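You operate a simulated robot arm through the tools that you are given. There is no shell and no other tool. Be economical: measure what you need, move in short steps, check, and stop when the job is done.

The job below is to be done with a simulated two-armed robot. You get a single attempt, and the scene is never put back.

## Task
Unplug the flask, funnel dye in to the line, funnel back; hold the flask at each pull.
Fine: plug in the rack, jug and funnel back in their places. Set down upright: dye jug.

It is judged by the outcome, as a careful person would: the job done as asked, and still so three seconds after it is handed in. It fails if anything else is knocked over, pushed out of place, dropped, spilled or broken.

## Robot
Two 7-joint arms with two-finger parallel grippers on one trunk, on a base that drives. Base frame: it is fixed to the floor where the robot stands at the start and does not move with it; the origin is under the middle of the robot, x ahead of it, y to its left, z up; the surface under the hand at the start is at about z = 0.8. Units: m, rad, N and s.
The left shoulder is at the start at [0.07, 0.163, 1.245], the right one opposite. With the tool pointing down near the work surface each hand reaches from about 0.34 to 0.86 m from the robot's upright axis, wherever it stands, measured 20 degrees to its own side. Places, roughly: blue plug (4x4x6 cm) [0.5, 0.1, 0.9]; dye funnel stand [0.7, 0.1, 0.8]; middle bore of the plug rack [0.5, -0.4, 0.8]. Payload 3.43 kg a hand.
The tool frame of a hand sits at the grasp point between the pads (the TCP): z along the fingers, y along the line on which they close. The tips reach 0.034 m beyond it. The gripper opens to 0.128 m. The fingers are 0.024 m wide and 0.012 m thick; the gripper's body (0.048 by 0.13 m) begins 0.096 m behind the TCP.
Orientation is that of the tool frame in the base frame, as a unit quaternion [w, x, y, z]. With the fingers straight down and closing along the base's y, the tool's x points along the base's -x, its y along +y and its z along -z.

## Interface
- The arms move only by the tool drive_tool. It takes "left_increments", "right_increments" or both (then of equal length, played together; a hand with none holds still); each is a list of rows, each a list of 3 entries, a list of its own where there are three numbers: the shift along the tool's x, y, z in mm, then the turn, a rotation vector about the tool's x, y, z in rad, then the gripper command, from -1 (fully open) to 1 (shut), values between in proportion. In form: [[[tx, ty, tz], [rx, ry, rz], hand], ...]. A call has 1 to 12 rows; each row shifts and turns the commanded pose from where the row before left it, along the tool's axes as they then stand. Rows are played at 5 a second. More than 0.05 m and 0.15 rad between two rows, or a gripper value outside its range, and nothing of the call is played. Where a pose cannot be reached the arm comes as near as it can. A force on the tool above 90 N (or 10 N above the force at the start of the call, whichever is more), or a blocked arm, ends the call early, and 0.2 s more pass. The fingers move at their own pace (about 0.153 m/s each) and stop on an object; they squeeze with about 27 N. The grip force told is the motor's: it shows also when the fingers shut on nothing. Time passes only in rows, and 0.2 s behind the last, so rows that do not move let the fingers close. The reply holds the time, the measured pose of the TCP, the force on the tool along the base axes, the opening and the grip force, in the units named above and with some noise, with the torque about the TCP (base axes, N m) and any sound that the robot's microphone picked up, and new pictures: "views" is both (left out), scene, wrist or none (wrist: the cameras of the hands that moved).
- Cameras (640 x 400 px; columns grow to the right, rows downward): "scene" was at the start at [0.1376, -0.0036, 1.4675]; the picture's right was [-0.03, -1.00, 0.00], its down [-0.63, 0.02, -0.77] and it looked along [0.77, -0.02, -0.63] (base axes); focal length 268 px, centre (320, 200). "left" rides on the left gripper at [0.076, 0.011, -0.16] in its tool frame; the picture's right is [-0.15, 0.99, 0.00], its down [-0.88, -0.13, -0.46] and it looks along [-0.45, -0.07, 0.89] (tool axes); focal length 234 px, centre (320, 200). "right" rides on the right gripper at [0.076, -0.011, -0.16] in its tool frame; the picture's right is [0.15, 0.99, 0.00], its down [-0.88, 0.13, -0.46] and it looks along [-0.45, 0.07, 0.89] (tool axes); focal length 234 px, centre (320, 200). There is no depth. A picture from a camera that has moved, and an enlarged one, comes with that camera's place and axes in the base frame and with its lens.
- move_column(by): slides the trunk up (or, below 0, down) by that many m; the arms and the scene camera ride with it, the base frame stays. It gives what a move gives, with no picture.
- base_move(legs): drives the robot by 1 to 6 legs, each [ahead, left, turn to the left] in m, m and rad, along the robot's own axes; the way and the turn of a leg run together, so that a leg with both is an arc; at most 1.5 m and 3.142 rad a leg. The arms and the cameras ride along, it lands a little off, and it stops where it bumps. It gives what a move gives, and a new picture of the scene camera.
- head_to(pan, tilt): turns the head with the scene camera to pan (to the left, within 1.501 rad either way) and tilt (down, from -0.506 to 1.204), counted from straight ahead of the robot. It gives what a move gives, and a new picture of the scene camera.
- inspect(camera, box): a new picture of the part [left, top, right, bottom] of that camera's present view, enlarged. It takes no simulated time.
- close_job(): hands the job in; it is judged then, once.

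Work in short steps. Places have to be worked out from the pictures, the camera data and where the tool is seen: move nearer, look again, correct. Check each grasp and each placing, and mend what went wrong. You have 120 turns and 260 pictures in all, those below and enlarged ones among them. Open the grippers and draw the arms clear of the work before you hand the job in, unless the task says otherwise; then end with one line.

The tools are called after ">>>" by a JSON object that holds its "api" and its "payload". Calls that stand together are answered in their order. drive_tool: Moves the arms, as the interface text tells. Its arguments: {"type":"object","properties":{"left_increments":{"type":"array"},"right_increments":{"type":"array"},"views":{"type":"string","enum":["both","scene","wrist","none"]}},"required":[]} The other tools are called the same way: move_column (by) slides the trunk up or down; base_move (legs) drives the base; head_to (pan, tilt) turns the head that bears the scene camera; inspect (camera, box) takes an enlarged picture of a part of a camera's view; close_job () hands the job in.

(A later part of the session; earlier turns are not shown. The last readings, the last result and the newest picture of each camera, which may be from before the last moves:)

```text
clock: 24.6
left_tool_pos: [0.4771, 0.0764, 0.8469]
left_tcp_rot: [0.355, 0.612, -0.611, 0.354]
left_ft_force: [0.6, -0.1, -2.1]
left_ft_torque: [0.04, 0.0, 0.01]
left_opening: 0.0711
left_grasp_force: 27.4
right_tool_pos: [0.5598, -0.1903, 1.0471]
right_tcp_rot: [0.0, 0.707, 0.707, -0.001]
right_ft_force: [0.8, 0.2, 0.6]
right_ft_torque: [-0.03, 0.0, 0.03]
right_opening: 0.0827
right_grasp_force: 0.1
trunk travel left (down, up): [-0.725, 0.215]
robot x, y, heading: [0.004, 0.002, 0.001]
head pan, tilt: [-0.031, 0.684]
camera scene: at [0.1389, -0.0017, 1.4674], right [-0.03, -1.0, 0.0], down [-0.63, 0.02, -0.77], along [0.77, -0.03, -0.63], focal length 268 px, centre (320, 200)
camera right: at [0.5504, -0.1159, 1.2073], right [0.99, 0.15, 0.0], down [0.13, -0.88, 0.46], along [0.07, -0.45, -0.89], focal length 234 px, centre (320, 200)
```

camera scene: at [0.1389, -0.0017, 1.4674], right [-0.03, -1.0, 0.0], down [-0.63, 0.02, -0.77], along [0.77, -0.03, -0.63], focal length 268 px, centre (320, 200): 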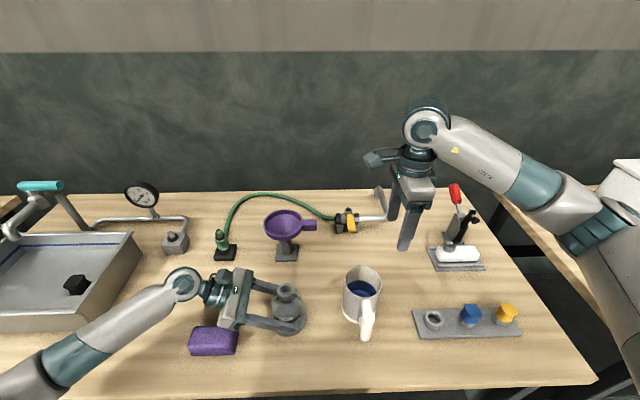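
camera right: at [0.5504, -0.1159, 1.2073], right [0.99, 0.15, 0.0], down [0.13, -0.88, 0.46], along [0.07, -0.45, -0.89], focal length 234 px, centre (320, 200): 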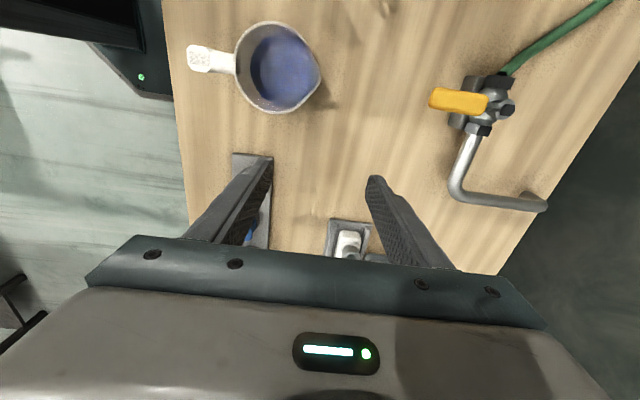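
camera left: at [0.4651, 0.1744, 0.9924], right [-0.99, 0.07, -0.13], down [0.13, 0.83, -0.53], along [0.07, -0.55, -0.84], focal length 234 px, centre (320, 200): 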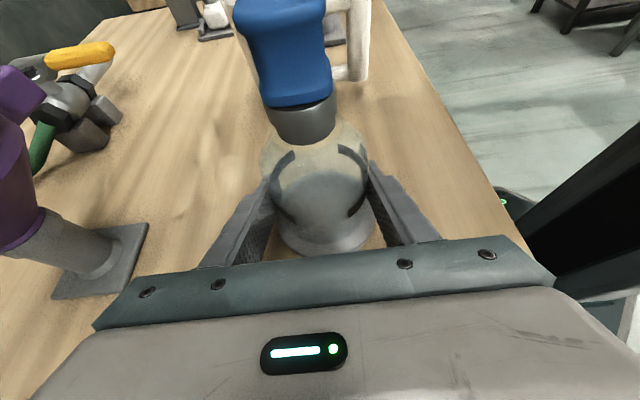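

I move above the funnel's tab, keeping z≈1.05, and look.

>>> {"api": "drive_tool", "payload": {"right_increments": [[[39.2, 26, -1], [0, 0, 0], -0.3], [[39.2, 26, -1], [0, 0, 0], -0.3], [[39.2, 26, -1], [0, 0, 0], -0.3], [[39.2, 26, -1], [0, 0, 0], -0.3], [[39.2, 26, -1], [0, 0, 0], -0.3], [[0, 0, 0], [0, 0, 0], -0.3]]}}

>>> {"api": "inspect", "payload": {"camera": "scene", "box": [230, 170, 370, 280]}}

```text
clock: 26.0
left_tool_pos: [0.4763, 0.0724, 0.8472]
left_tcp_rot: [0.352, 0.614, -0.612, 0.353]
left_ft_force: [0.7, -0.9, -2.1]
left_ft_torque: [0.03, 0.01, 0.05]
left_opening: 0.0711
left_grasp_force: 26.6
right_tool_pos: [0.6899, 0.0049, 1.0523]
right_tcp_rot: [0.0, 0.707, 0.707, 0.001]
right_ft_force: [0.1, -0.4, -0.4]
right_ft_torque: [0.03, 0.0, -0.01]
right_opening: 0.0833
right_grasp_force: 0.0
trunk travel left (down, up): [-0.725, 0.215]
robot x, y, heading: [-0.0009, 0.0007, 0.003]
head pan, tilt: [-0.031, 0.684]
camera scene: at [0.1376, -0.0052, 1.4675], right [-0.03, -1.0, 0.0], down [-0.63, 0.02, -0.77], along [0.77, -0.02, -0.63], focal length 268 px, centre (320, 200)
camera right: at [0.6796, 0.0792, 1.214], right [0.99, 0.15, 0.0], down [0.13, -0.88, 0.45], along [0.07, -0.45, -0.89], focal length 234 px, centre (320, 200)
```

scene: 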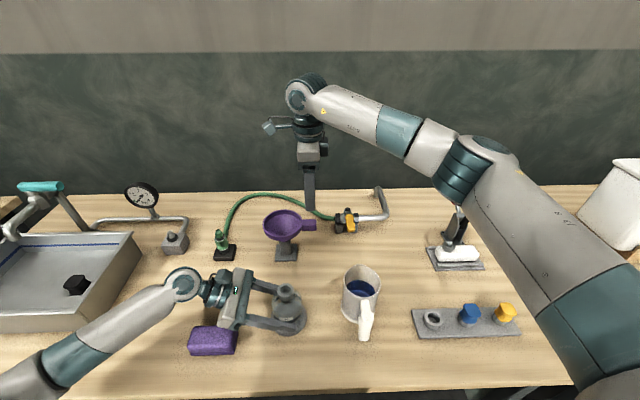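
right: 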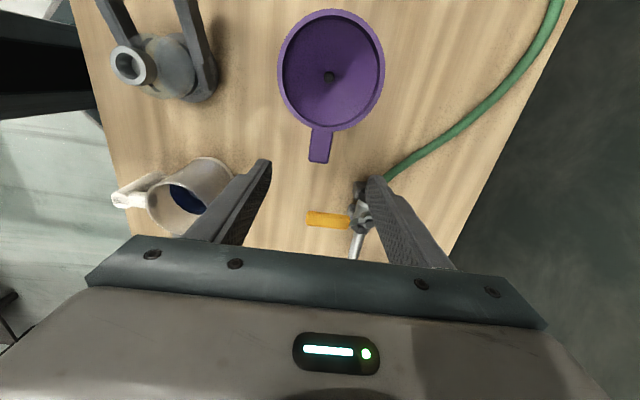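

```text
3.64 times, centred on (300, 225) of scene
camera zoom: at [0.1376, -0.0052, 1.4675], right [-0.03, -1.0, 0.0], down [-0.63, 0.02, -0.77], along [0.77, -0.02, -0.63], focal length 974 px, centre (393, 109)
```

zoom: 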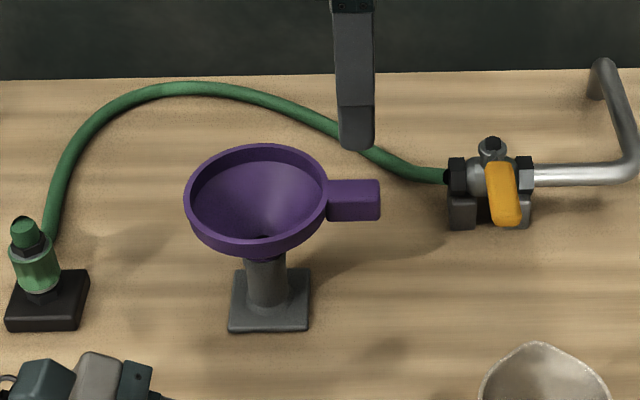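

Tab centre is at about (0.691, 0.005, 0.92), nicely between the fingers. I descend and close on it.

>>> {"api": "drive_tool", "payload": {"right_increments": [[[-1, 1, 34], [0, 0, 0], -0.3], [[-1, 0, 34], [0, 0, 0], -0.3], [[0, 0, 34], [0, 0, 0], -0.3], [[0, 0, 32], [0, 0, 0], -0.3], [[0, 0, 0], [0, 0, 0], 0.1], [[0, 0, 0], [0, 0, 0], 0.4], [[0, 0, 0], [0, 0, 0], 0.5], [[0, 0, 0], [0, 0, 0], 1], [[0, 0, 0], [0, 0, 0], 1]]}}

>>> {"api": "inspect", "payload": {"camera": "scene", "box": [230, 170, 370, 280]}}

```text
clock: 28.0
left_tool_pos: [0.4763, 0.0745, 0.847]
left_tcp_rot: [0.353, 0.613, -0.612, 0.354]
left_ft_force: [0.5, -0.3, -2.0]
left_ft_torque: [0.01, -0.03, 0.0]
left_opening: 0.0709
left_grasp_force: 27.1
right_tool_pos: [0.692, 0.0014, 0.9168]
right_tcp_rot: [0.0, 0.707, 0.707, -0.001]
right_ft_force: [0.2, -0.6, 0.9]
right_ft_torque: [-0.07, 0.01, -0.01]
right_opening: 0.0255
right_grasp_force: 27.3
trunk travel left (down, up): [-0.725, 0.215]
robot x, y, heading: [0.0059, 0.0021, -0.001]
head pan, tilt: [-0.031, 0.684]
camera scene: at [0.1379, -0.0035, 1.4675], right [-0.03, -1.0, 0.0], down [-0.63, 0.02, -0.77], along [0.77, -0.02, -0.63], focal length 268 px, centre (320, 200)
camera right: at [0.6811, 0.0763, 1.0776], right [0.99, 0.15, 0.0], down [0.13, -0.88, 0.46], along [0.07, -0.45, -0.89], focal length 234 px, centre (320, 200)
```

scene: 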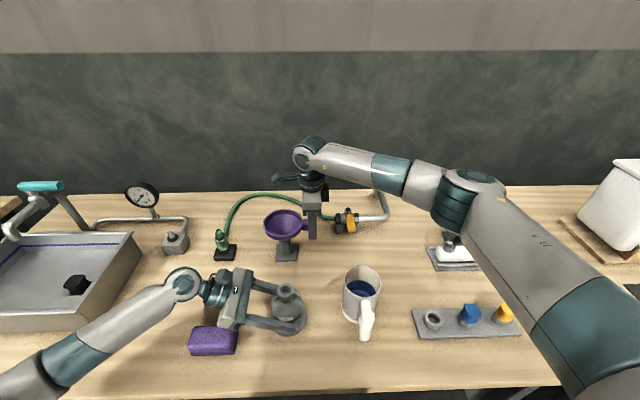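
right: 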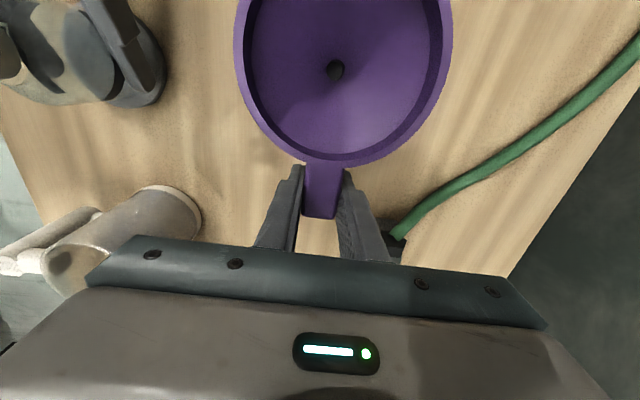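

```text
3.64 times, centred on (300, 225) of scene
camera zoom: at [0.1379, -0.0035, 1.4675], right [-0.03, -1.0, 0.0], down [-0.63, 0.02, -0.77], along [0.77, -0.02, -0.63], focal length 974 px, centre (393, 109)
```

zoom: 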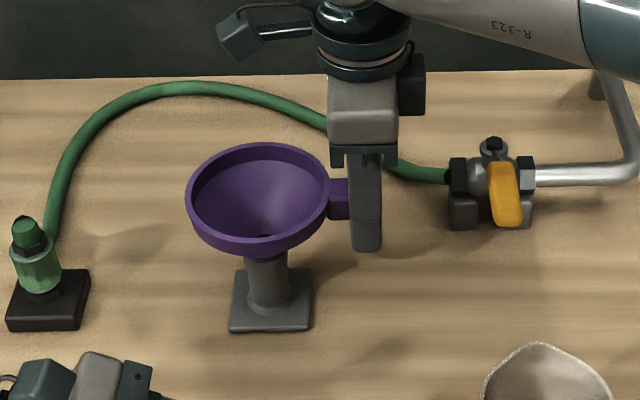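

Tab gripped at 25.5 mm. I lift the funnel straight up 130 mm from its stand (home TCP 0.692, 0.0014, 0.917).

>>> {"api": "drive_tool", "payload": {"right_increments": [[[0, 0, -8], [0, 0, 0], 1], [[0, 0, -12], [0, 0, 0], 1], [[0, 0, -20], [0, 0, 0], 1], [[0, 0, -30], [0, 0, 0], 1], [[0, 0, -30], [0, 0, 0], 1], [[0, 0, -30], [0, 0, 0], 1]], "views": "scene"}}

>>> {"api": "inspect", "payload": {"camera": "scene", "box": [230, 130, 370, 280]}}

```text
clock: 29.4
left_tool_pos: [0.4764, 0.0752, 0.8467]
left_tcp_rot: [0.352, 0.613, -0.611, 0.355]
left_ft_force: [0.1, 1.4, -2.6]
left_ft_torque: [0.04, -0.01, 0.0]
left_opening: 0.0708
left_grasp_force: 27.2
right_tool_pos: [0.6895, 0.0022, 1.05]
right_tcp_rot: [0.0, 0.707, 0.707, 0.0]
right_ft_force: [-0.2, -0.2, -0.3]
right_ft_torque: [-0.04, 0.02, -0.01]
right_opening: 0.0253
right_grasp_force: 27.1
trunk travel left (down, up): [-0.725, 0.215]
robot x, y, heading: [-0.0015, 0.0002, -0.0]
head pan, tilt: [-0.031, 0.684]
camera scene: at [0.1371, -0.0033, 1.4675], right [-0.03, -1.0, 0.0], down [-0.63, 0.02, -0.78], along [0.77, -0.02, -0.63], focal length 268 px, centre (320, 200)
```

scene: 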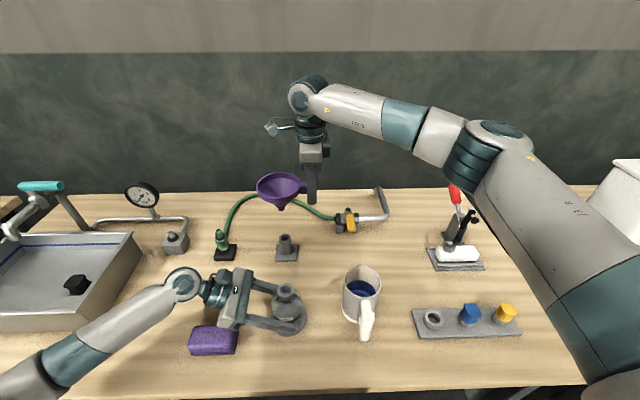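

```text
2.67 times, centred on (300, 205) of scene
camera zoom: at [0.1371, -0.0033, 1.4675], right [-0.03, -1.0, 0.0], down [-0.63, 0.02, -0.78], along [0.77, -0.02, -0.63], focal length 714 px, centre (373, 187)
```

zoom: 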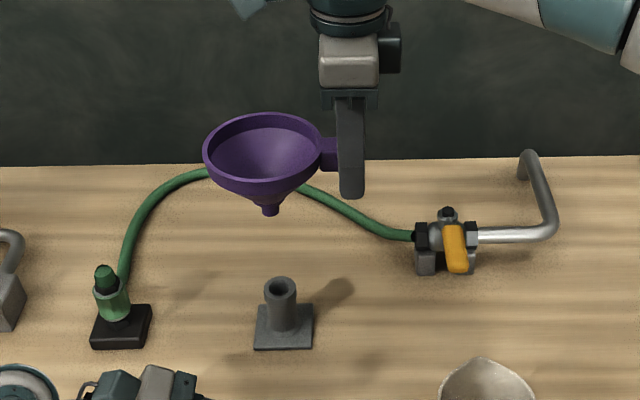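

The funnel is level; spout tip is ~66 mm below the TCP. I carry it over the flask neck at height, then look from both cameras.

>>> {"api": "drive_tool", "payload": {"right_increments": [[[-2.8, -42.6, 0], [0, 0, 0], 1], [[-2.8, -42.6, 0], [0, 0, 0], 1], [[-2.8, -42.6, 0], [0, 0, 0], 1], [[-2.8, -42.6, 0], [0, 0, 0], 1], [[-2.8, -42.6, 0], [0, 0, 0], 1], [[0, 0, 15], [0, 0, 0], 1], [[0, 0, 12], [0, 0, 0], 1], [[0, 0, 0], [0, 0, 0], 1]], "views": "none"}}

>>> {"api": "inspect", "payload": {"camera": "scene", "box": [230, 220, 350, 340]}}

>>> {"api": "inspect", "payload": {"camera": "left", "box": [200, 0, 440, 180]}}

```text
clock: 31.2
left_tool_pos: [0.4772, 0.0738, 0.8462]
left_tcp_rot: [0.353, 0.613, -0.612, 0.354]
left_ft_force: [0.0, 0.1, -2.8]
left_ft_torque: [0.0, 0.01, -0.01]
left_opening: 0.0706
left_grasp_force: 27.3
right_tool_pos: [0.4758, -0.0122, 1.0218]
right_tcp_rot: [0.0, 0.707, 0.707, 0.0]
right_ft_force: [0.2, 0.1, -1.3]
right_ft_torque: [0.01, 0.02, 0.0]
right_opening: 0.0254
right_grasp_force: 27.5
trunk travel left (down, up): [-0.725, 0.215]
robot x, y, heading: [-0.0014, -0.0018, -0.001]
head pan, tilt: [-0.031, 0.684]
```

```text
3.33 times, centred on (290, 280) of scene
camera zoom: at [0.1377, -0.0034, 1.4675], right [-0.03, -1.0, 0.0], down [-0.63, 0.02, -0.77], along [0.77, -0.02, -0.63], focal length 892 px, centre (420, -67)
```

zoom: 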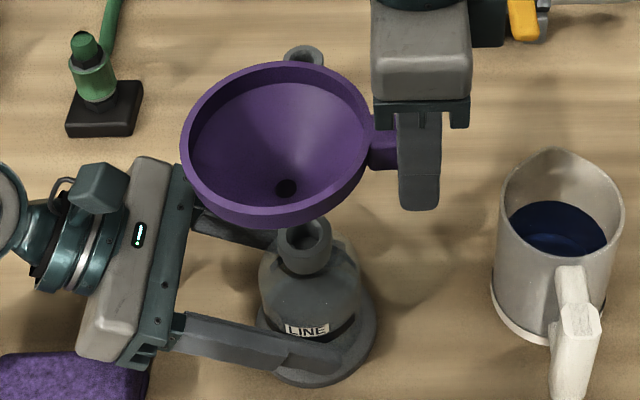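

```text
2.22 times, centred on (320, 90) of left
camera zoom: at [0.4653, 0.1746, 0.9923], right [-0.99, 0.07, -0.13], down [0.13, 0.83, -0.53], along [0.07, -0.55, -0.84], focal length 520 px, centre (320, 444)
```

zoom: 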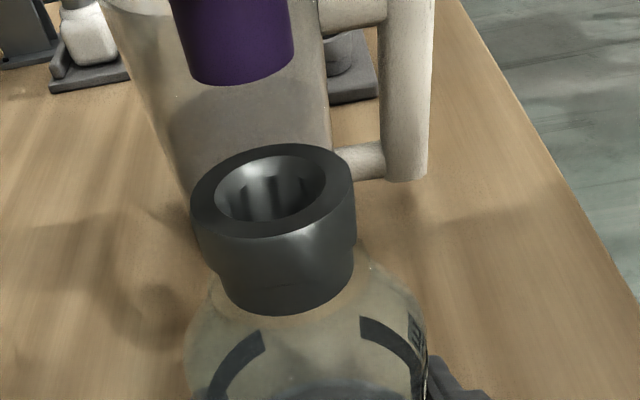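

Both cameras put the spout about 6 mm too far +y relative to the neck. I correct (-1.5, -6.5 mm), lower to just above the rim, and look again.

>>> {"api": "drive_tool", "payload": {"right_increments": [[[-6.5, -1.5, 0], [0, 0, 0], 1], [[0, 0, 9], [0, 0, 0], 1], [[0, 0, 9], [0, 0, 0], 1], [[0, 0, 0], [0, 0, 0], 1]], "views": "none"}}

>>> {"api": "inspect", "payload": {"camera": "left", "box": [200, 0, 440, 180]}}

>>> {"api": "inspect", "payload": {"camera": "scene", "box": [230, 220, 350, 340]}}

```text
clock: 32.2
left_tool_pos: [0.4767, 0.0752, 0.8468]
left_tcp_rot: [-0.354, -0.612, 0.612, -0.354]
left_ft_force: [0.1, -0.8, -1.9]
left_ft_torque: [0.02, 0.02, 0.04]
left_opening: 0.0709
left_grasp_force: 27.4
right_tool_pos: [0.4759, -0.0178, 1.0036]
right_tcp_rot: [0.0, 0.707, 0.707, 0.0]
right_ft_force: [0.0, 0.6, -0.7]
right_ft_torque: [-0.06, -0.02, -0.04]
right_opening: 0.0252
right_grasp_force: 26.9
trunk travel left (down, up): [-0.725, 0.215]
robot x, y, heading: [0.002, -0.0006, -0.0]
head pan, tilt: [-0.031, 0.684]
```

```text
2.22 times, centred on (320, 90) of left
camera zoom: at [0.4652, 0.1746, 0.9924], right [-0.99, 0.07, -0.13], down [0.13, 0.83, -0.53], along [0.07, -0.55, -0.84], focal length 520 px, centre (320, 444)
```

zoom: 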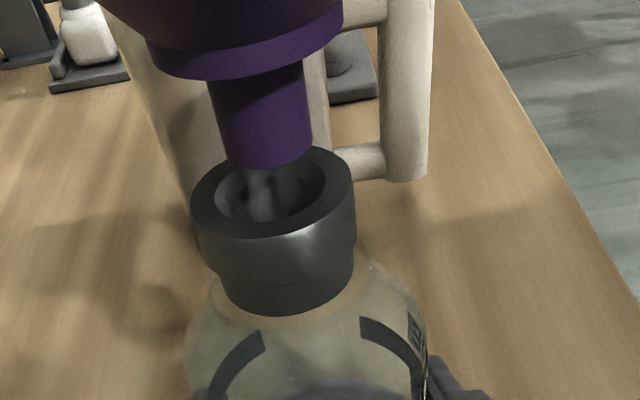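

```text
3.33 times, centred on (290, 280) of scene
camera zoom: at [0.1376, -0.0035, 1.4675], right [-0.03, -1.0, 0.0], down [-0.63, 0.02, -0.77], along [0.77, -0.02, -0.63], focal length 892 px, centre (420, -67)
```

zoom: 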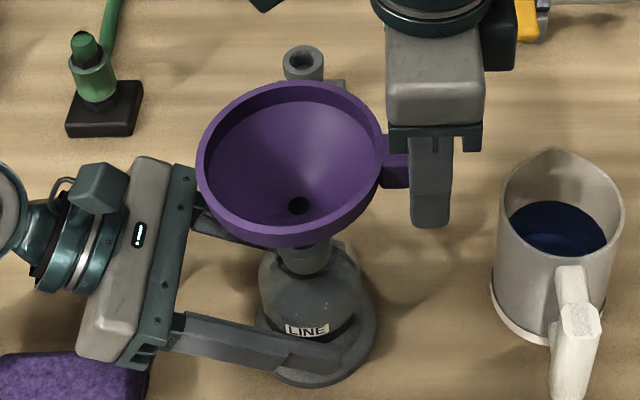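

The spout is now centred over the neck bore. I lower into it in 5 mm steps.

>>> {"api": "drive_tool", "payload": {"right_increments": [[[0, 0, 5], [0, 0, 0], 1], [[0, 0, 5], [0, 0, 0], 1], [[0, 0, 5], [0, 0, 0], 1], [[0, 0, 5], [0, 0, 0], 1], [[0, 0, 0], [0, 0, 0], 1]], "views": "none"}}

>>> {"api": "inspect", "payload": {"camera": "left", "box": [200, 0, 440, 180]}}

```text
clock: 33.4
left_tool_pos: [0.4759, 0.0747, 0.847]
left_tcp_rot: [0.353, 0.613, -0.611, 0.354]
left_ft_force: [-1.3, -0.1, -2.0]
left_ft_torque: [0.02, -0.06, 0.01]
left_opening: 0.0707
left_grasp_force: 27.2
right_tool_pos: [0.475, -0.0196, 0.9833]
right_tcp_rot: [0.0, 0.707, 0.707, 0.0]
right_ft_force: [1.0, -0.2, -0.9]
right_ft_torque: [-0.06, -0.04, -0.04]
right_opening: 0.0256
right_grasp_force: 27.0
trunk travel left (down, up): [-0.725, 0.215]
robot x, y, heading: [0.0026, 0.005, 0.001]
head pan, tilt: [-0.031, 0.684]
```

```text
2.22 times, centred on (320, 90) of left
camera zoom: at [0.4653, 0.1746, 0.9923], right [-0.99, 0.07, -0.13], down [0.13, 0.83, -0.53], along [0.07, -0.55, -0.84], focal length 520 px, centre (320, 444)
```

zoom: 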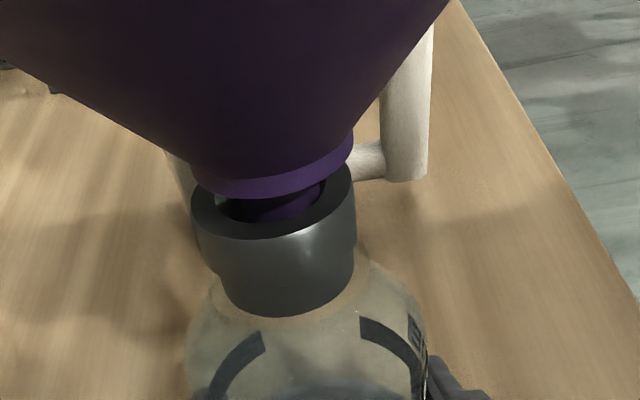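

It has entered; the collar is ~8 mm above the rim. I lower until it seats.

>>> {"api": "drive_tool", "payload": {"right_increments": [[[0, 0, 3], [0, 0, 0], 1], [[0, 0, 3], [0, 0, 0], 1], [[0, 0, 3], [0, 0, 0], 1], [[0, 0, 2], [0, 0, 0], 1], [[0, 0, 0], [0, 0, 0], 1]], "views": "none"}}

>>> {"api": "inspect", "payload": {"camera": "left", "box": [200, 0, 440, 180]}}

```text
clock: 34.6
left_tool_pos: [0.4764, 0.0748, 0.8455]
left_tcp_rot: [0.353, 0.613, -0.612, 0.353]
left_ft_force: [1.9, 3.1, -8.3]
left_ft_torque: [0.51, 0.22, 0.03]
left_opening: 0.071
left_grasp_force: 26.9
right_tool_pos: [0.475, -0.0194, 0.9729]
right_tcp_rot: [0.0, 0.707, 0.707, 0.0]
right_ft_force: [-1.1, -5.1, 26.2]
right_ft_torque: [0.08, 0.03, 0.11]
right_opening: 0.0253
right_grasp_force: 27.5
trunk travel left (down, up): [-0.725, 0.215]
robot x, y, heading: [0.0025, -0.0008, 0.0]
head pan, tilt: [-0.031, 0.684]
```

```text
2.22 times, centred on (320, 90) of left
camera zoom: at [0.4645, 0.1743, 0.9929], right [-0.99, 0.07, -0.13], down [0.13, 0.84, -0.53], along [0.07, -0.54, -0.84], focal length 520 px, centre (320, 444)
```

zoom: 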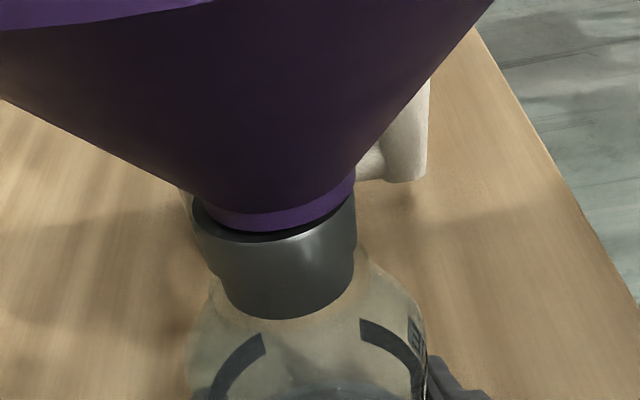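

Contact at 26 N with a sliver of a gap left. I nudge 1 mm in -y and press 2 mm more.

>>> {"api": "drive_tool", "payload": {"right_increments": [[[-1, 0, 0], [0, 0, 0], 1], [[0, 0, 1.5], [0, 0, 0], 1], [[0, 0, 1.5], [0, 0, 0], 1], [[0, 0, 0], [0, 0, 0], 1]], "views": "none"}}

>>> {"api": "inspect", "payload": {"camera": "left", "box": [200, 0, 440, 180]}}

>>> {"api": "inspect", "payload": {"camera": "scene", "box": [230, 220, 350, 340]}}

```text
clock: 35.6
left_tool_pos: [0.4774, 0.0744, 0.8478]
left_tcp_rot: [-0.353, -0.612, 0.613, -0.354]
left_ft_force: [3.3, 0.8, -4.0]
left_ft_torque: [0.25, 0.15, 0.05]
left_opening: 0.0708
left_grasp_force: 26.9
right_tool_pos: [0.4744, -0.0199, 0.971]
right_tcp_rot: [0.0, 0.707, 0.707, 0.001]
right_ft_force: [-1.0, -3.6, 24.8]
right_ft_torque: [0.2, -0.03, 0.14]
right_opening: 0.0252
right_grasp_force: 27.5
trunk travel left (down, up): [-0.725, 0.215]
robot x, y, heading: [0.0011, -0.0013, 0.003]
head pan, tilt: [-0.031, 0.684]
```

```text
2.22 times, centred on (320, 90) of left
camera zoom: at [0.4642, 0.1742, 0.9934], right [-0.99, 0.07, -0.13], down [0.13, 0.83, -0.53], along [0.07, -0.55, -0.84], focal length 520 px, centre (320, 444)
```

zoom: 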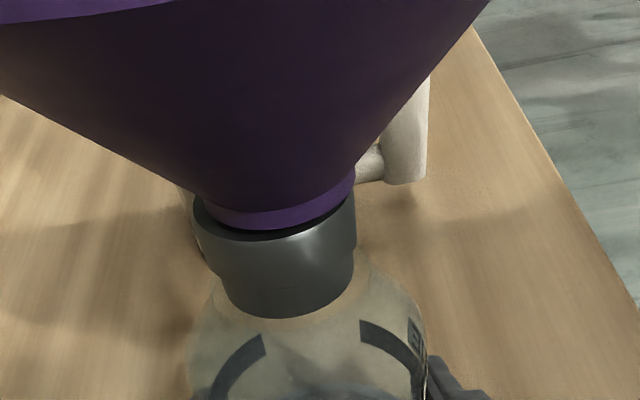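

```text
3.33 times, centred on (290, 280) of scene
camera zoom: at [0.1359, -0.004, 1.4678], right [-0.03, -1.0, 0.0], down [-0.63, 0.02, -0.78], along [0.78, -0.02, -0.63], focal length 892 px, centre (420, -67)
```

zoom: 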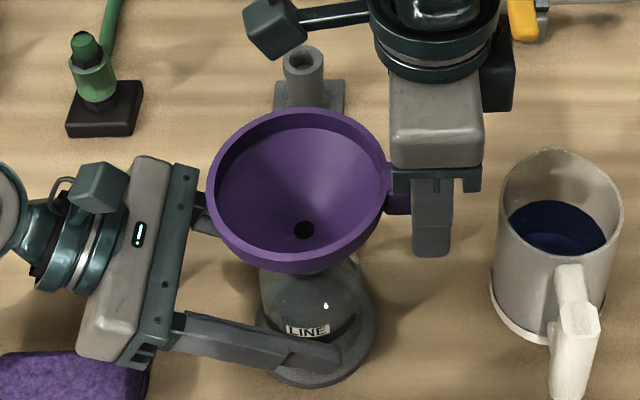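

The funnel is in and level. I unload the vertical force and release the tab.

>>> {"api": "drive_tool", "payload": {"right_increments": [[[0, 0, -2], [0, 0, 0], 1], [[0, 0, -0.5], [0, 0, 0], 0.5], [[0, 0, 0], [0, 0, 0], 0.3], [[0, 0, 0], [0, 0, 0], 0.0], [[0, 0, 0], [0, 0, 0], 0.0]], "views": "wrist"}}

>>> {"api": "inspect", "payload": {"camera": "left", "box": [200, 0, 440, 180]}}

```text
clock: 36.8
left_tool_pos: [0.4764, 0.0741, 0.8475]
left_tcp_rot: [0.354, 0.612, -0.612, 0.354]
left_ft_force: [-0.1, -2.7, 3.6]
left_ft_torque: [-0.36, -0.04, -0.04]
left_opening: 0.0713
left_grasp_force: 26.5
right_tool_pos: [0.4756, -0.0209, 0.9734]
right_tcp_rot: [0.0, 0.707, 0.707, -0.001]
right_ft_force: [0.7, -0.2, 0.0]
right_ft_torque: [-0.01, -0.01, -0.02]
right_opening: 0.0638
right_grasp_force: 0.0
trunk travel left (down, up): [-0.725, 0.215]
robot x, y, heading: [0.0011, -0.0003, -0.008]
head pan, tilt: [-0.031, 0.684]
camera right: at [0.4644, 0.0542, 1.1325], right [0.99, 0.15, 0.0], down [0.13, -0.88, 0.46], along [0.07, -0.45, -0.89], focal length 234 px, centre (320, 200)
```

right: 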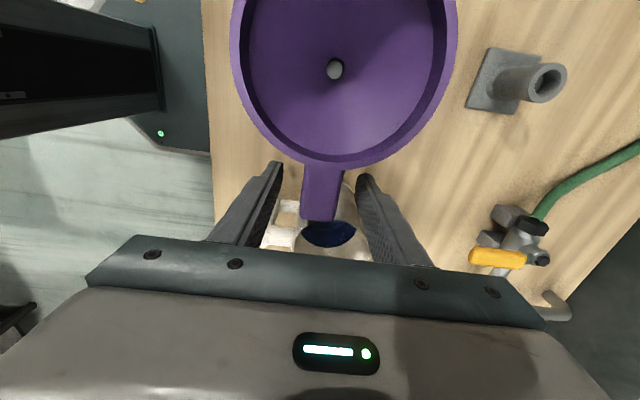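

```text
2.22 times, centred on (320, 90) of left
camera zoom: at [0.4647, 0.1744, 0.9927], right [-0.99, 0.07, -0.13], down [0.13, 0.83, -0.54], along [0.07, -0.55, -0.84], focal length 520 px, centre (320, 444)
```

zoom: 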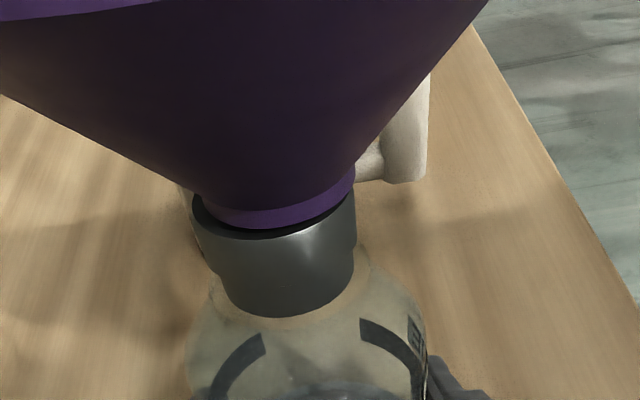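

Released, and the funnel stands on its own. I raise the right hand clear and turn it toward a forward-pointing attitude for the jug handle, testing reach in free air.

>>> {"api": "drive_tool", "payload": {"right_increments": [[[0, 0, -40], [0, 0, 0], 0.0], [[0, 0, -40], [0, 0, 0], 0.0], [[0, 0, -40], [0, 0, 0], 0.0], [[-45, 0, 0], [0, 0, 0], -0.3], [[-45, 0, 0], [0, 0, 0], -0.3], [[-45, 0, 0], [0, 0, 0], -0.3], [[-45, 0, 0], [0, 0, 0], -0.3], [[0, 0, 0], [0, 0, 0.14], -0.3], [[0, 0, 0], [0, 0, 0.14], -0.3], [[0, 0, 0], [0, 0, 0.14], -0.3], [[0, 0, 0], [0, 0, 0.14], -0.3], [[0, 0, 0], [0, 0, 0.14], -0.3]], "views": "none"}}

>>> {"api": "drive_tool", "payload": {"right_increments": [[[0, 0, 0], [0, 0, 0.145], -0.3], [[0, 0, 0], [0, 0, 0.145], -0.3], [[0, 0, 0], [0, 0, 0.145], -0.3], [[0, 0, 0], [0, 0, 0.145], -0.3], [[0, 0, 0], [0, 0, 0.145], -0.3], [[0, 0, 0], [0, 0, 0.145], -0.3]], "views": "both"}}

```text
clock: 39.4
left_tool_pos: [0.476, 0.0749, 0.8465]
left_tcp_rot: [-0.353, -0.613, 0.613, -0.353]
left_ft_force: [0.3, -1.0, -1.7]
left_ft_torque: [-0.04, 0.01, -0.01]
left_opening: 0.0707
left_grasp_force: 27.0
right_tool_pos: [0.4751, -0.1999, 1.0927]
right_tcp_rot: [0.0, 0.907, 0.421, 0.0]
right_ft_force: [0.4, -0.8, 0.1]
right_ft_torque: [0.01, -0.01, 0.03]
right_opening: 0.0829
right_grasp_force: 0.1
trunk travel left (down, up): [-0.725, 0.215]
robot x, y, heading: [0.0029, 0.0006, 0.004]
head pan, tilt: [-0.031, 0.684]
```

```text
clock: 40.8
left_tool_pos: [0.4774, 0.0748, 0.8463]
left_tcp_rot: [-0.353, -0.613, 0.613, -0.353]
left_ft_force: [-0.2, -0.6, -2.2]
left_ft_torque: [-0.01, -0.02, 0.01]
left_opening: 0.0709
left_grasp_force: 26.8
right_tool_pos: [0.4758, -0.2001, 1.0922]
right_tcp_rot: [0.0, 1.0, -0.001, 0.0]
right_ft_force: [0.1, -0.6, 1.2]
right_ft_torque: [0.0, -0.01, 0.04]
right_opening: 0.0832
right_grasp_force: 0.0
trunk travel left (down, up): [-0.725, 0.215]
robot x, y, heading: [0.0024, -0.0035, 0.001]
head pan, tilt: [-0.031, 0.684]
camera scene: at [0.1378, -0.0036, 1.4675], right [-0.03, -1.0, 0.0], down [-0.63, 0.02, -0.77], along [0.77, -0.02, -0.63], focal length 268 px, centre (320, 200)
camera right: at [0.552, -0.19, 1.2526], right [0.14, -0.99, 0.0], down [-0.88, -0.13, 0.46], along [-0.45, -0.07, -0.89], focal length 234 px, centre (320, 200)
```

scene: 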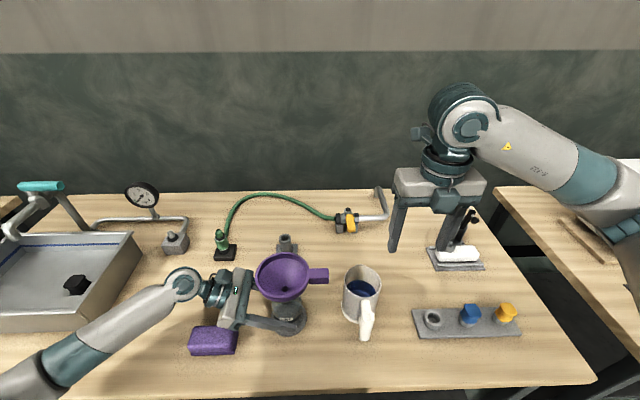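
right: 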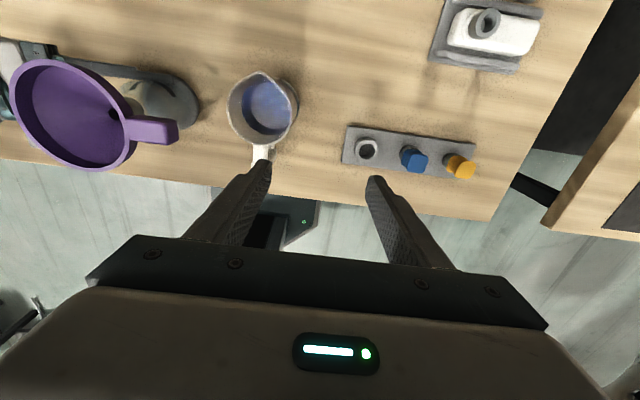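

The yaw works. I pitch the hand forward by 0.9 rad in place (fingers ~38° below horizontal) to test reach.

>>> {"api": "drive_tool", "payload": {"right_increments": [[[0, 0, 0], [0, 0.15, 0], -0.3], [[0, 0, 0], [0, 0.15, 0], -0.3], [[0, 0, 0], [0, 0.15, 0], -0.3], [[0, 0, 0], [0, 0.15, 0], -0.3], [[0, 0, 0], [0, 0.15, 0], -0.3], [[0, 0, 0], [0, 0.15, 0], -0.3]], "views": "both"}}

```text
clock: 42.2
left_tool_pos: [0.4767, 0.0751, 0.847]
left_tcp_rot: [-0.354, -0.612, 0.613, -0.354]
left_ft_force: [0.3, 0.0, -1.2]
left_ft_torque: [-0.07, -0.02, 0.01]
left_opening: 0.0709
left_grasp_force: 27.1
right_tool_pos: [0.5629, -0.1869, 1.1008]
right_tcp_rot: [0.0, 0.901, 0.0, 0.434]
right_ft_force: [-0.1, -0.2, -0.6]
right_ft_torque: [-0.01, -0.02, 0.02]
right_opening: 0.083
right_grasp_force: 0.0
right hand out of reach, approached as far as the arm can: row 4, 5, 6
trunk travel left (down, up): [-0.725, 0.215]
robot x, y, heading: [-0.0011, 0.0017, -0.002]
head pan, tilt: [-0.031, 0.684]
camera scene: at [0.1378, -0.0036, 1.4676], right [-0.03, -1.0, 0.0], down [-0.63, 0.02, -0.77], along [0.77, -0.02, -0.63], focal length 268 px, centre (320, 200)
camera right: at [0.4852, -0.1758, 1.2609], right [0.09, -0.99, 0.11], down [-0.9, -0.13, -0.41], along [0.42, -0.07, -0.91], focal length 234 px, centre (320, 200)
```

scene: 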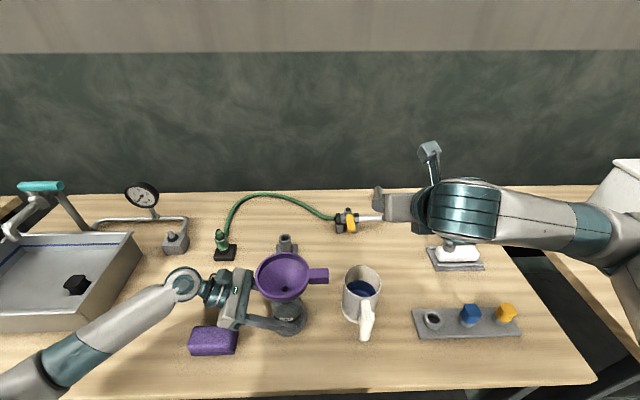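
right: 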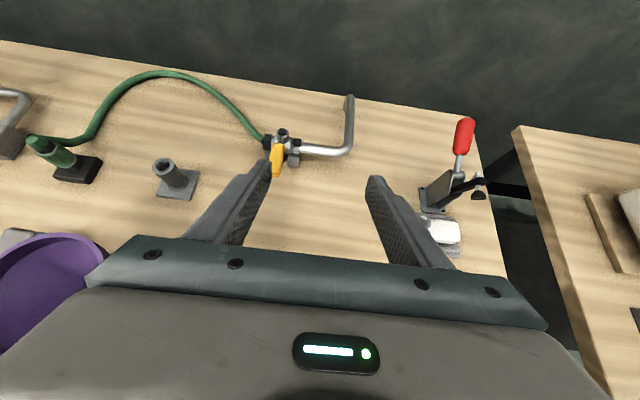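

Fingers can't point forward at this closeness, so I'll back the base up. First the left hand releases the flask and withdraws clear.

>>> {"api": "drive_tool", "payload": {"left_increments": [[[0, 0, 0], [0, 0, 0], -0.15], [[0, 0, 0], [0, 0, 0], -0.3], [[0, 0, 0], [0, 0, 0], -0.7], [[0, 0, -30], [0, 0, 0], -0.7], [[0, 0, -40], [0, 0, 0], -0.7], [[0, 0, -40], [0, 0, 0], -0.7], [[0, 0, -40], [0, 0, 0], -0.7], [[40, 0, -20], [0, 0, 0], -0.7], [[40, 0, -20], [0, 0, 0], -0.7]], "views": "both"}}

```text
clock: 44.2
left_tool_pos: [0.4784, 0.1985, 1.0133]
left_tcp_rot: [-0.354, -0.612, 0.612, -0.353]
left_ft_force: [-0.4, 0.7, 0.1]
left_ft_torque: [-0.01, 0.0, -0.01]
left_opening: 0.1089
left_grasp_force: 0.0
right_tool_pos: [0.5612, -0.1867, 1.1017]
right_tcp_rot: [0.001, 0.901, -0.001, 0.435]
right_ft_force: [-0.4, 0.8, -0.1]
right_ft_torque: [0.01, 0.02, -0.01]
right_opening: 0.0833
right_grasp_force: 0.0
trunk travel left (down, up): [-0.725, 0.215]
robot x, y, heading: [0.0006, 0.0021, -0.002]
head pan, tilt: [-0.031, 0.684]
camera scene: at [0.1373, -0.0039, 1.4675], right [-0.03, -1.0, 0.0], down [-0.63, 0.02, -0.78], along [0.77, -0.02, -0.63], focal length 268 px, centre (320, 200)
camera left: at [0.4667, 0.2983, 1.1581], right [-0.99, 0.07, -0.13], down [0.13, 0.83, -0.53], along [0.07, -0.55, -0.84], focal length 234 px, centre (320, 200)
```

scene: 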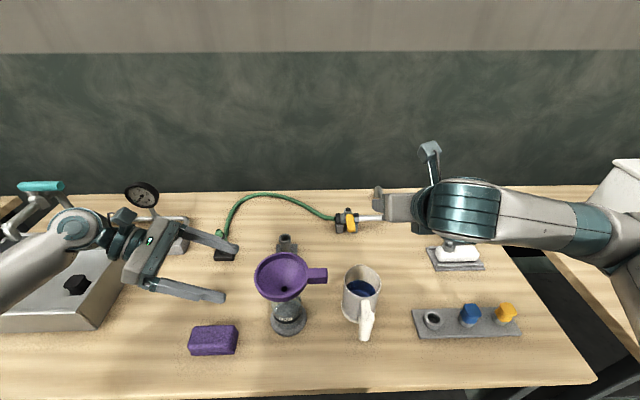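
left: 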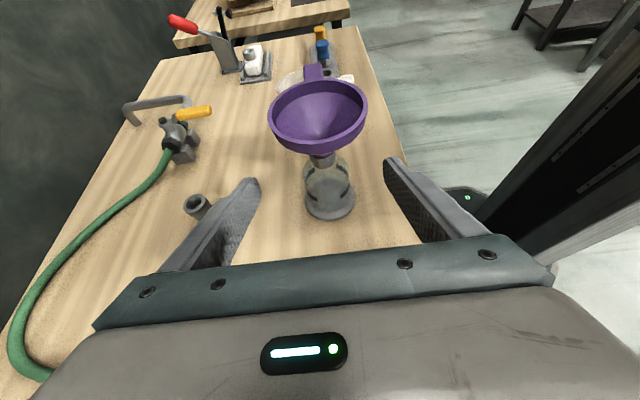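

Both hands are clear. I back the base up 0.22 m.

>>> {"api": "base_move", "payload": {"legs": [[-0.22, 0, 0]]}}

```text
clock: 45.9
left_tool_pos: [0.2604, 0.1988, 1.0113]
left_tcp_rot: [0.354, 0.613, -0.612, 0.354]
left_ft_force: [-0.4, -0.1, -0.5]
left_ft_torque: [-0.01, 0.02, 0.02]
left_opening: 0.1088
left_grasp_force: 0.0
right_tool_pos: [0.3444, -0.1852, 1.1016]
right_tcp_rot: [0.0, 0.901, 0.001, 0.434]
right_ft_force: [-0.7, 0.5, -0.1]
right_ft_torque: [0.0, 0.0, -0.04]
right_opening: 0.0831
right_grasp_force: 0.1
trunk travel left (down, up): [-0.725, 0.215]
robot x, y, heading: [-0.2175, 0.001, 0.003]
head pan, tilt: [-0.031, 0.684]
camera scene: at [-0.0803, -0.0035, 1.4675], right [-0.03, -1.0, 0.0], down [-0.63, 0.02, -0.77], along [0.77, -0.02, -0.63], focal length 268 px, centre (320, 200)
```

scene: 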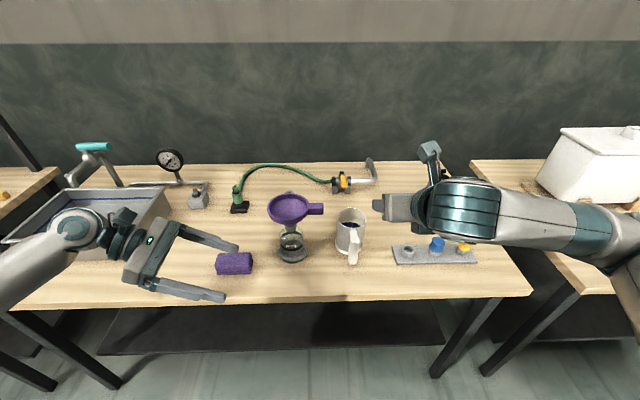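

Fingers now point forward, 38° down. I move to a pre-grasp point 0.1 m short of the jug handle and look.

>>> {"api": "drive_tool", "payload": {"right_increments": [[[-34, -17, 27], [0, 0, 0], -0.3], [[-34, -17, 27], [0, 0, 0], -0.3], [[-34, -17, 27], [0, 0, 0], -0.3], [[-30, -17, 24], [0, 0, 0], -0.3]], "views": "both"}}

>>> {"api": "inspect", "payload": {"camera": "scene", "box": [270, 190, 410, 290]}}

```text
clock: 46.9
left_tool_pos: [0.2625, 0.2014, 1.0103]
left_tcp_rot: [0.355, 0.612, -0.611, 0.354]
left_ft_force: [-1.0, -0.6, -1.0]
left_ft_torque: [-0.06, 0.0, -0.02]
left_opening: 0.109
left_grasp_force: 0.0
right_tool_pos: [0.3476, -0.1156, 0.9313]
right_tcp_rot: [0.0, 0.9, 0.0, 0.436]
right_ft_force: [1.1, 0.0, -0.3]
right_ft_torque: [-0.02, -0.02, -0.02]
right_opening: 0.0834
right_grasp_force: 0.1
trunk travel left (down, up): [-0.725, 0.215]
robot x, y, heading: [-0.2206, 0.0013, -0.0]
head pan, tilt: [-0.031, 0.684]
camera scene: at [-0.079, 0.0, 1.4671], right [-0.03, -1.0, 0.0], down [-0.63, 0.02, -0.77], along [0.77, -0.03, -0.63], focal length 268 px, centre (320, 200)
camera right: at [0.27, -0.1047, 1.0923], right [0.09, -0.99, 0.11], down [-0.9, -0.13, -0.41], along [0.42, -0.07, -0.91], focal length 234 px, centre (320, 200)
```

scene: 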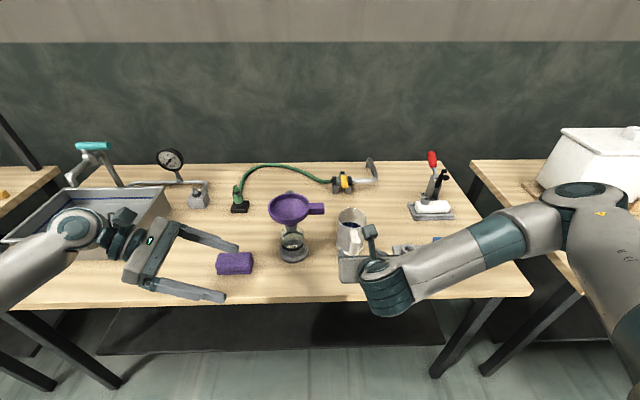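
right: 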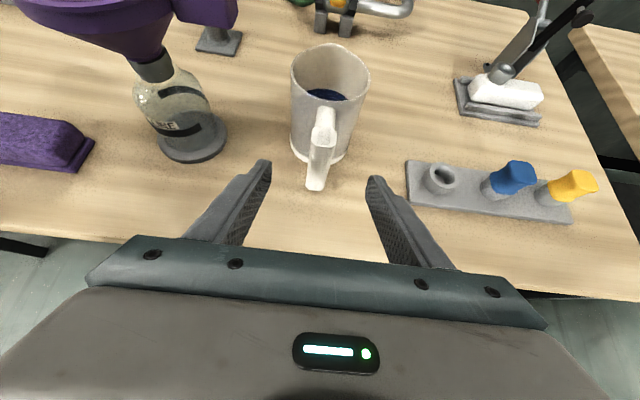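

```text
4.00 times, centred on (340, 240) of scene
camera zoom: at [-0.079, 0.0, 1.4671], right [-0.03, -1.0, 0.0], down [-0.63, 0.02, -0.77], along [0.77, -0.03, -0.63], focal length 1071 px, centre (240, 40)
```

zoom: 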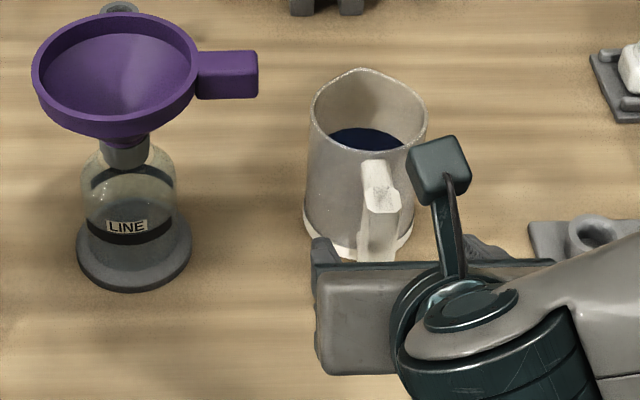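

The handle is between the fingers. I enlarge it for exact placing.

>>> {"api": "inspect", "payload": {"camera": "right", "box": [250, 30, 410, 200]}}

```text
2.35 times, centred on (330, 115) of right
camera zoom: at [0.27, -0.1047, 1.0923], right [0.09, -0.99, 0.11], down [-0.9, -0.13, -0.41], along [0.42, -0.07, -0.91], focal length 551 px, centre (296, 400)
```

zoom: 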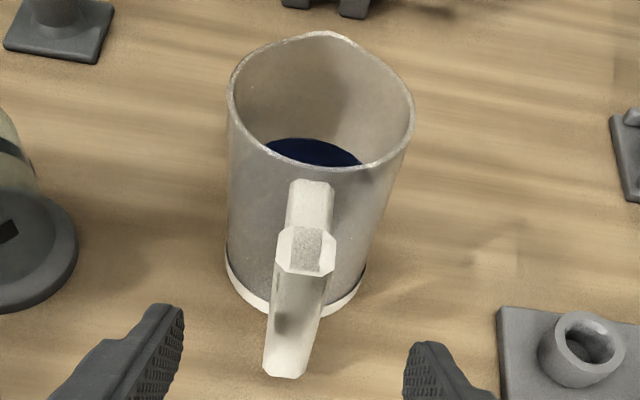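

Handle bar is at x≈0.42–0.445, y≈-0.117, z 0.82–0.89. I advance 100 mm to straddle it, then look before closing.

>>> {"api": "drive_tool", "payload": {"right_increments": [[[-6, 1.4, 30], [0, 0, 0], -0.3], [[0, 0, 30], [0, 0, 0], -0.3], [[0, 0, 22], [0, 0, 0], -0.3], [[0, 0, 20], [0, 0, 0], -0.3], [[0, 0, 0], [0, 0, 0], -0.1]], "views": "wrist"}}

>>> {"api": "inspect", "payload": {"camera": "right", "box": [220, 60, 420, 240]}}

```text
clock: 48.1
left_tool_pos: [0.2598, 0.1993, 1.011]
left_tcp_rot: [0.353, 0.613, -0.612, 0.354]
left_ft_force: [-0.1, 0.0, 0.2]
left_ft_torque: [0.02, 0.02, 0.01]
left_opening: 0.1088
left_grasp_force: 0.0
right_tool_pos: [0.4202, -0.1176, 0.8643]
right_tcp_rot: [0.0, 0.901, 0.0, 0.434]
right_ft_force: [0.0, -0.1, -0.1]
right_ft_torque: [0.01, 0.02, 0.05]
right_opening: 0.0706
right_grasp_force: 0.1
trunk travel left (down, up): [-0.725, 0.215]
robot x, y, heading: [-0.2172, 0.001, 0.002]
head pan, tilt: [-0.031, 0.684]
camera right: at [0.3423, -0.1076, 1.0239], right [0.09, -0.99, 0.11], down [-0.9, -0.13, -0.41], along [0.42, -0.07, -0.91], focal length 234 px, centre (320, 200)
```

right: 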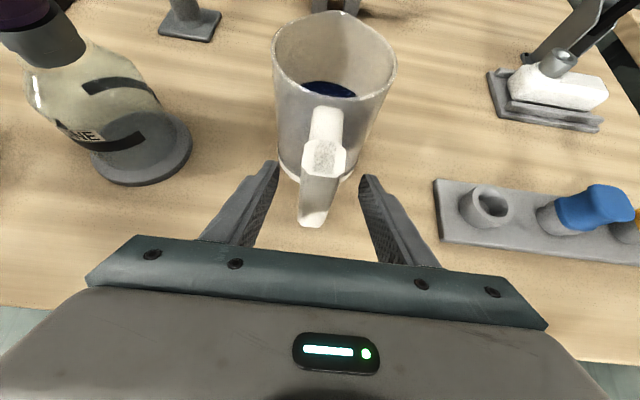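

```text
2.22 times, centred on (320, 150) of right
camera zoom: at [0.3423, -0.1076, 1.0239], right [0.09, -0.99, 0.11], down [-0.9, -0.13, -0.41], along [0.42, -0.07, -0.91], focal length 520 px, centre (320, 311)
```

zoom: 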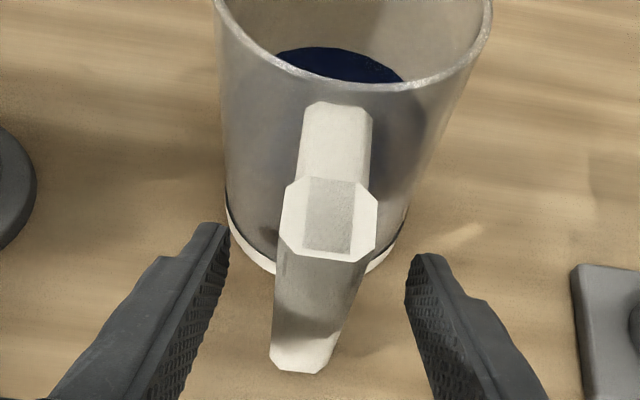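

The bar is at x≈0.436. I advance another 8 mm and close on it.

>>> {"api": "drive_tool", "payload": {"right_increments": [[[0, 0, 8], [0, 0, 0], -0.1], [[0, 0, 0], [0, 0, 0], 0.2], [[0, 0, 0], [0, 0, 0], 0.4], [[0, 0, 0], [0, 0, 0], 0.5], [[0, 0, 0], [0, 0, 0], 1], [[0, 0, 0], [0, 0, 0], 1]], "views": "wrist"}}

>>> {"api": "inspect", "payload": {"camera": "scene", "box": [260, 190, 400, 290]}}

```text
clock: 49.5
left_tool_pos: [0.2613, 0.1986, 1.0116]
left_tcp_rot: [0.354, 0.612, -0.612, 0.354]
left_ft_force: [0.1, -0.1, 0.4]
left_ft_torque: [-0.01, -0.02, -0.02]
left_opening: 0.1089
left_grasp_force: 0.1
right_tool_pos: [0.426, -0.1169, 0.8596]
right_tcp_rot: [-0.001, 0.901, 0.001, 0.433]
right_ft_force: [0.9, 1.9, -0.3]
right_ft_torque: [0.13, 0.03, 0.06]
right_opening: 0.0236
right_grasp_force: 27.1
trunk travel left (down, up): [-0.725, 0.215]
robot x, y, heading: [-0.2176, -0.0024, -0.002]
head pan, tilt: [-0.031, 0.684]
camera right: at [0.3492, -0.1072, 1.0188], right [0.09, -0.99, 0.11], down [-0.91, -0.13, -0.4], along [0.42, -0.07, -0.91], focal length 234 px, centre (320, 200)
```

right: 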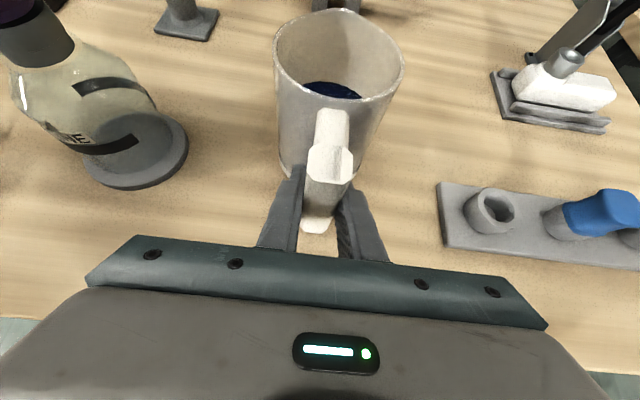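

```text
4.00 times, centred on (330, 240) of scene
camera zoom: at [-0.0801, -0.0032, 1.4675], right [-0.03, -1.0, 0.0], down [-0.63, 0.02, -0.77], along [0.77, -0.02, -0.63], focal length 1071 px, centre (280, 40)
```

zoom: 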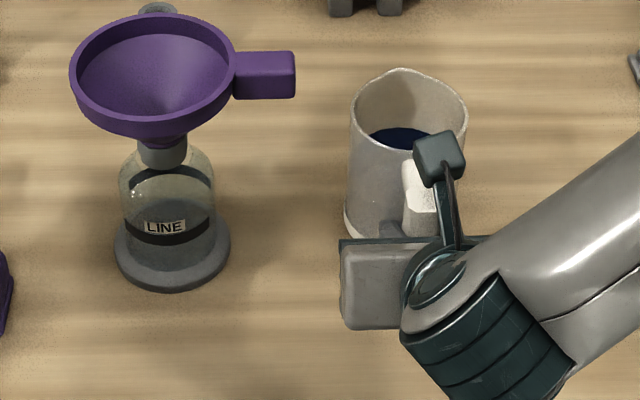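

Handle gripped (23.6 mm, 27 N). I lift 20 mm and check for sag and weight.

>>> {"api": "drive_tool", "payload": {"right_increments": [[[3.9, 0, -3.1], [0, 0, 0], 1], [[3.9, 0, -3.1], [0, 0, 0], 1], [[7.8, 0, -6.2], [0, 0, 0], 1], [[0, 0, 0], [0, 0, 0], 1], [[0, 0, 0], [0, 0, 0], 1]], "views": "wrist"}}

>>> {"api": "inspect", "payload": {"camera": "scene", "box": [260, 190, 400, 290]}}

```text
clock: 50.7
left_tool_pos: [0.2614, 0.1988, 1.0115]
left_tcp_rot: [0.353, 0.613, -0.612, 0.354]
left_ft_force: [0.0, 0.6, -0.2]
left_ft_torque: [0.01, -0.04, 0.0]
left_opening: 0.1089
left_grasp_force: 0.1
right_tool_pos: [0.4275, -0.1178, 0.8783]
right_tcp_rot: [0.0, 0.901, 0.001, 0.434]
right_ft_force: [1.1, -0.7, -5.2]
right_ft_torque: [0.0, 0.22, 0.0]
right_opening: 0.0235
right_grasp_force: 26.7
trunk travel left (down, up): [-0.725, 0.215]
robot x, y, heading: [-0.2191, 0.0013, 0.003]
head pan, tilt: [-0.031, 0.684]
camera right: at [0.3505, -0.1086, 1.0389], right [0.09, -0.99, 0.11], down [-0.91, -0.13, -0.4], along [0.41, -0.07, -0.91], focal length 234 px, centre (320, 200)
```

right: 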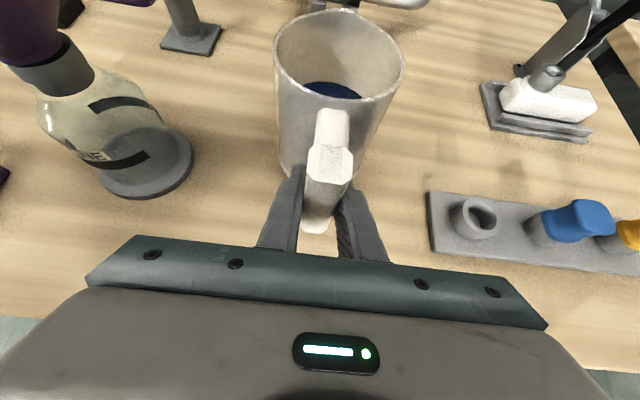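

```text
4.00 times, centred on (330, 240) of scene
camera zoom: at [-0.0796, -0.0036, 1.4675], right [-0.03, -1.0, 0.0], down [-0.63, 0.02, -0.77], along [0.77, -0.02, -0.63], focal length 1071 px, centre (280, 40)
```

zoom: 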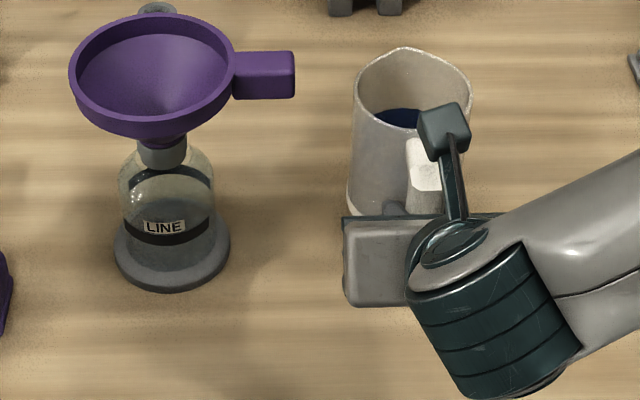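

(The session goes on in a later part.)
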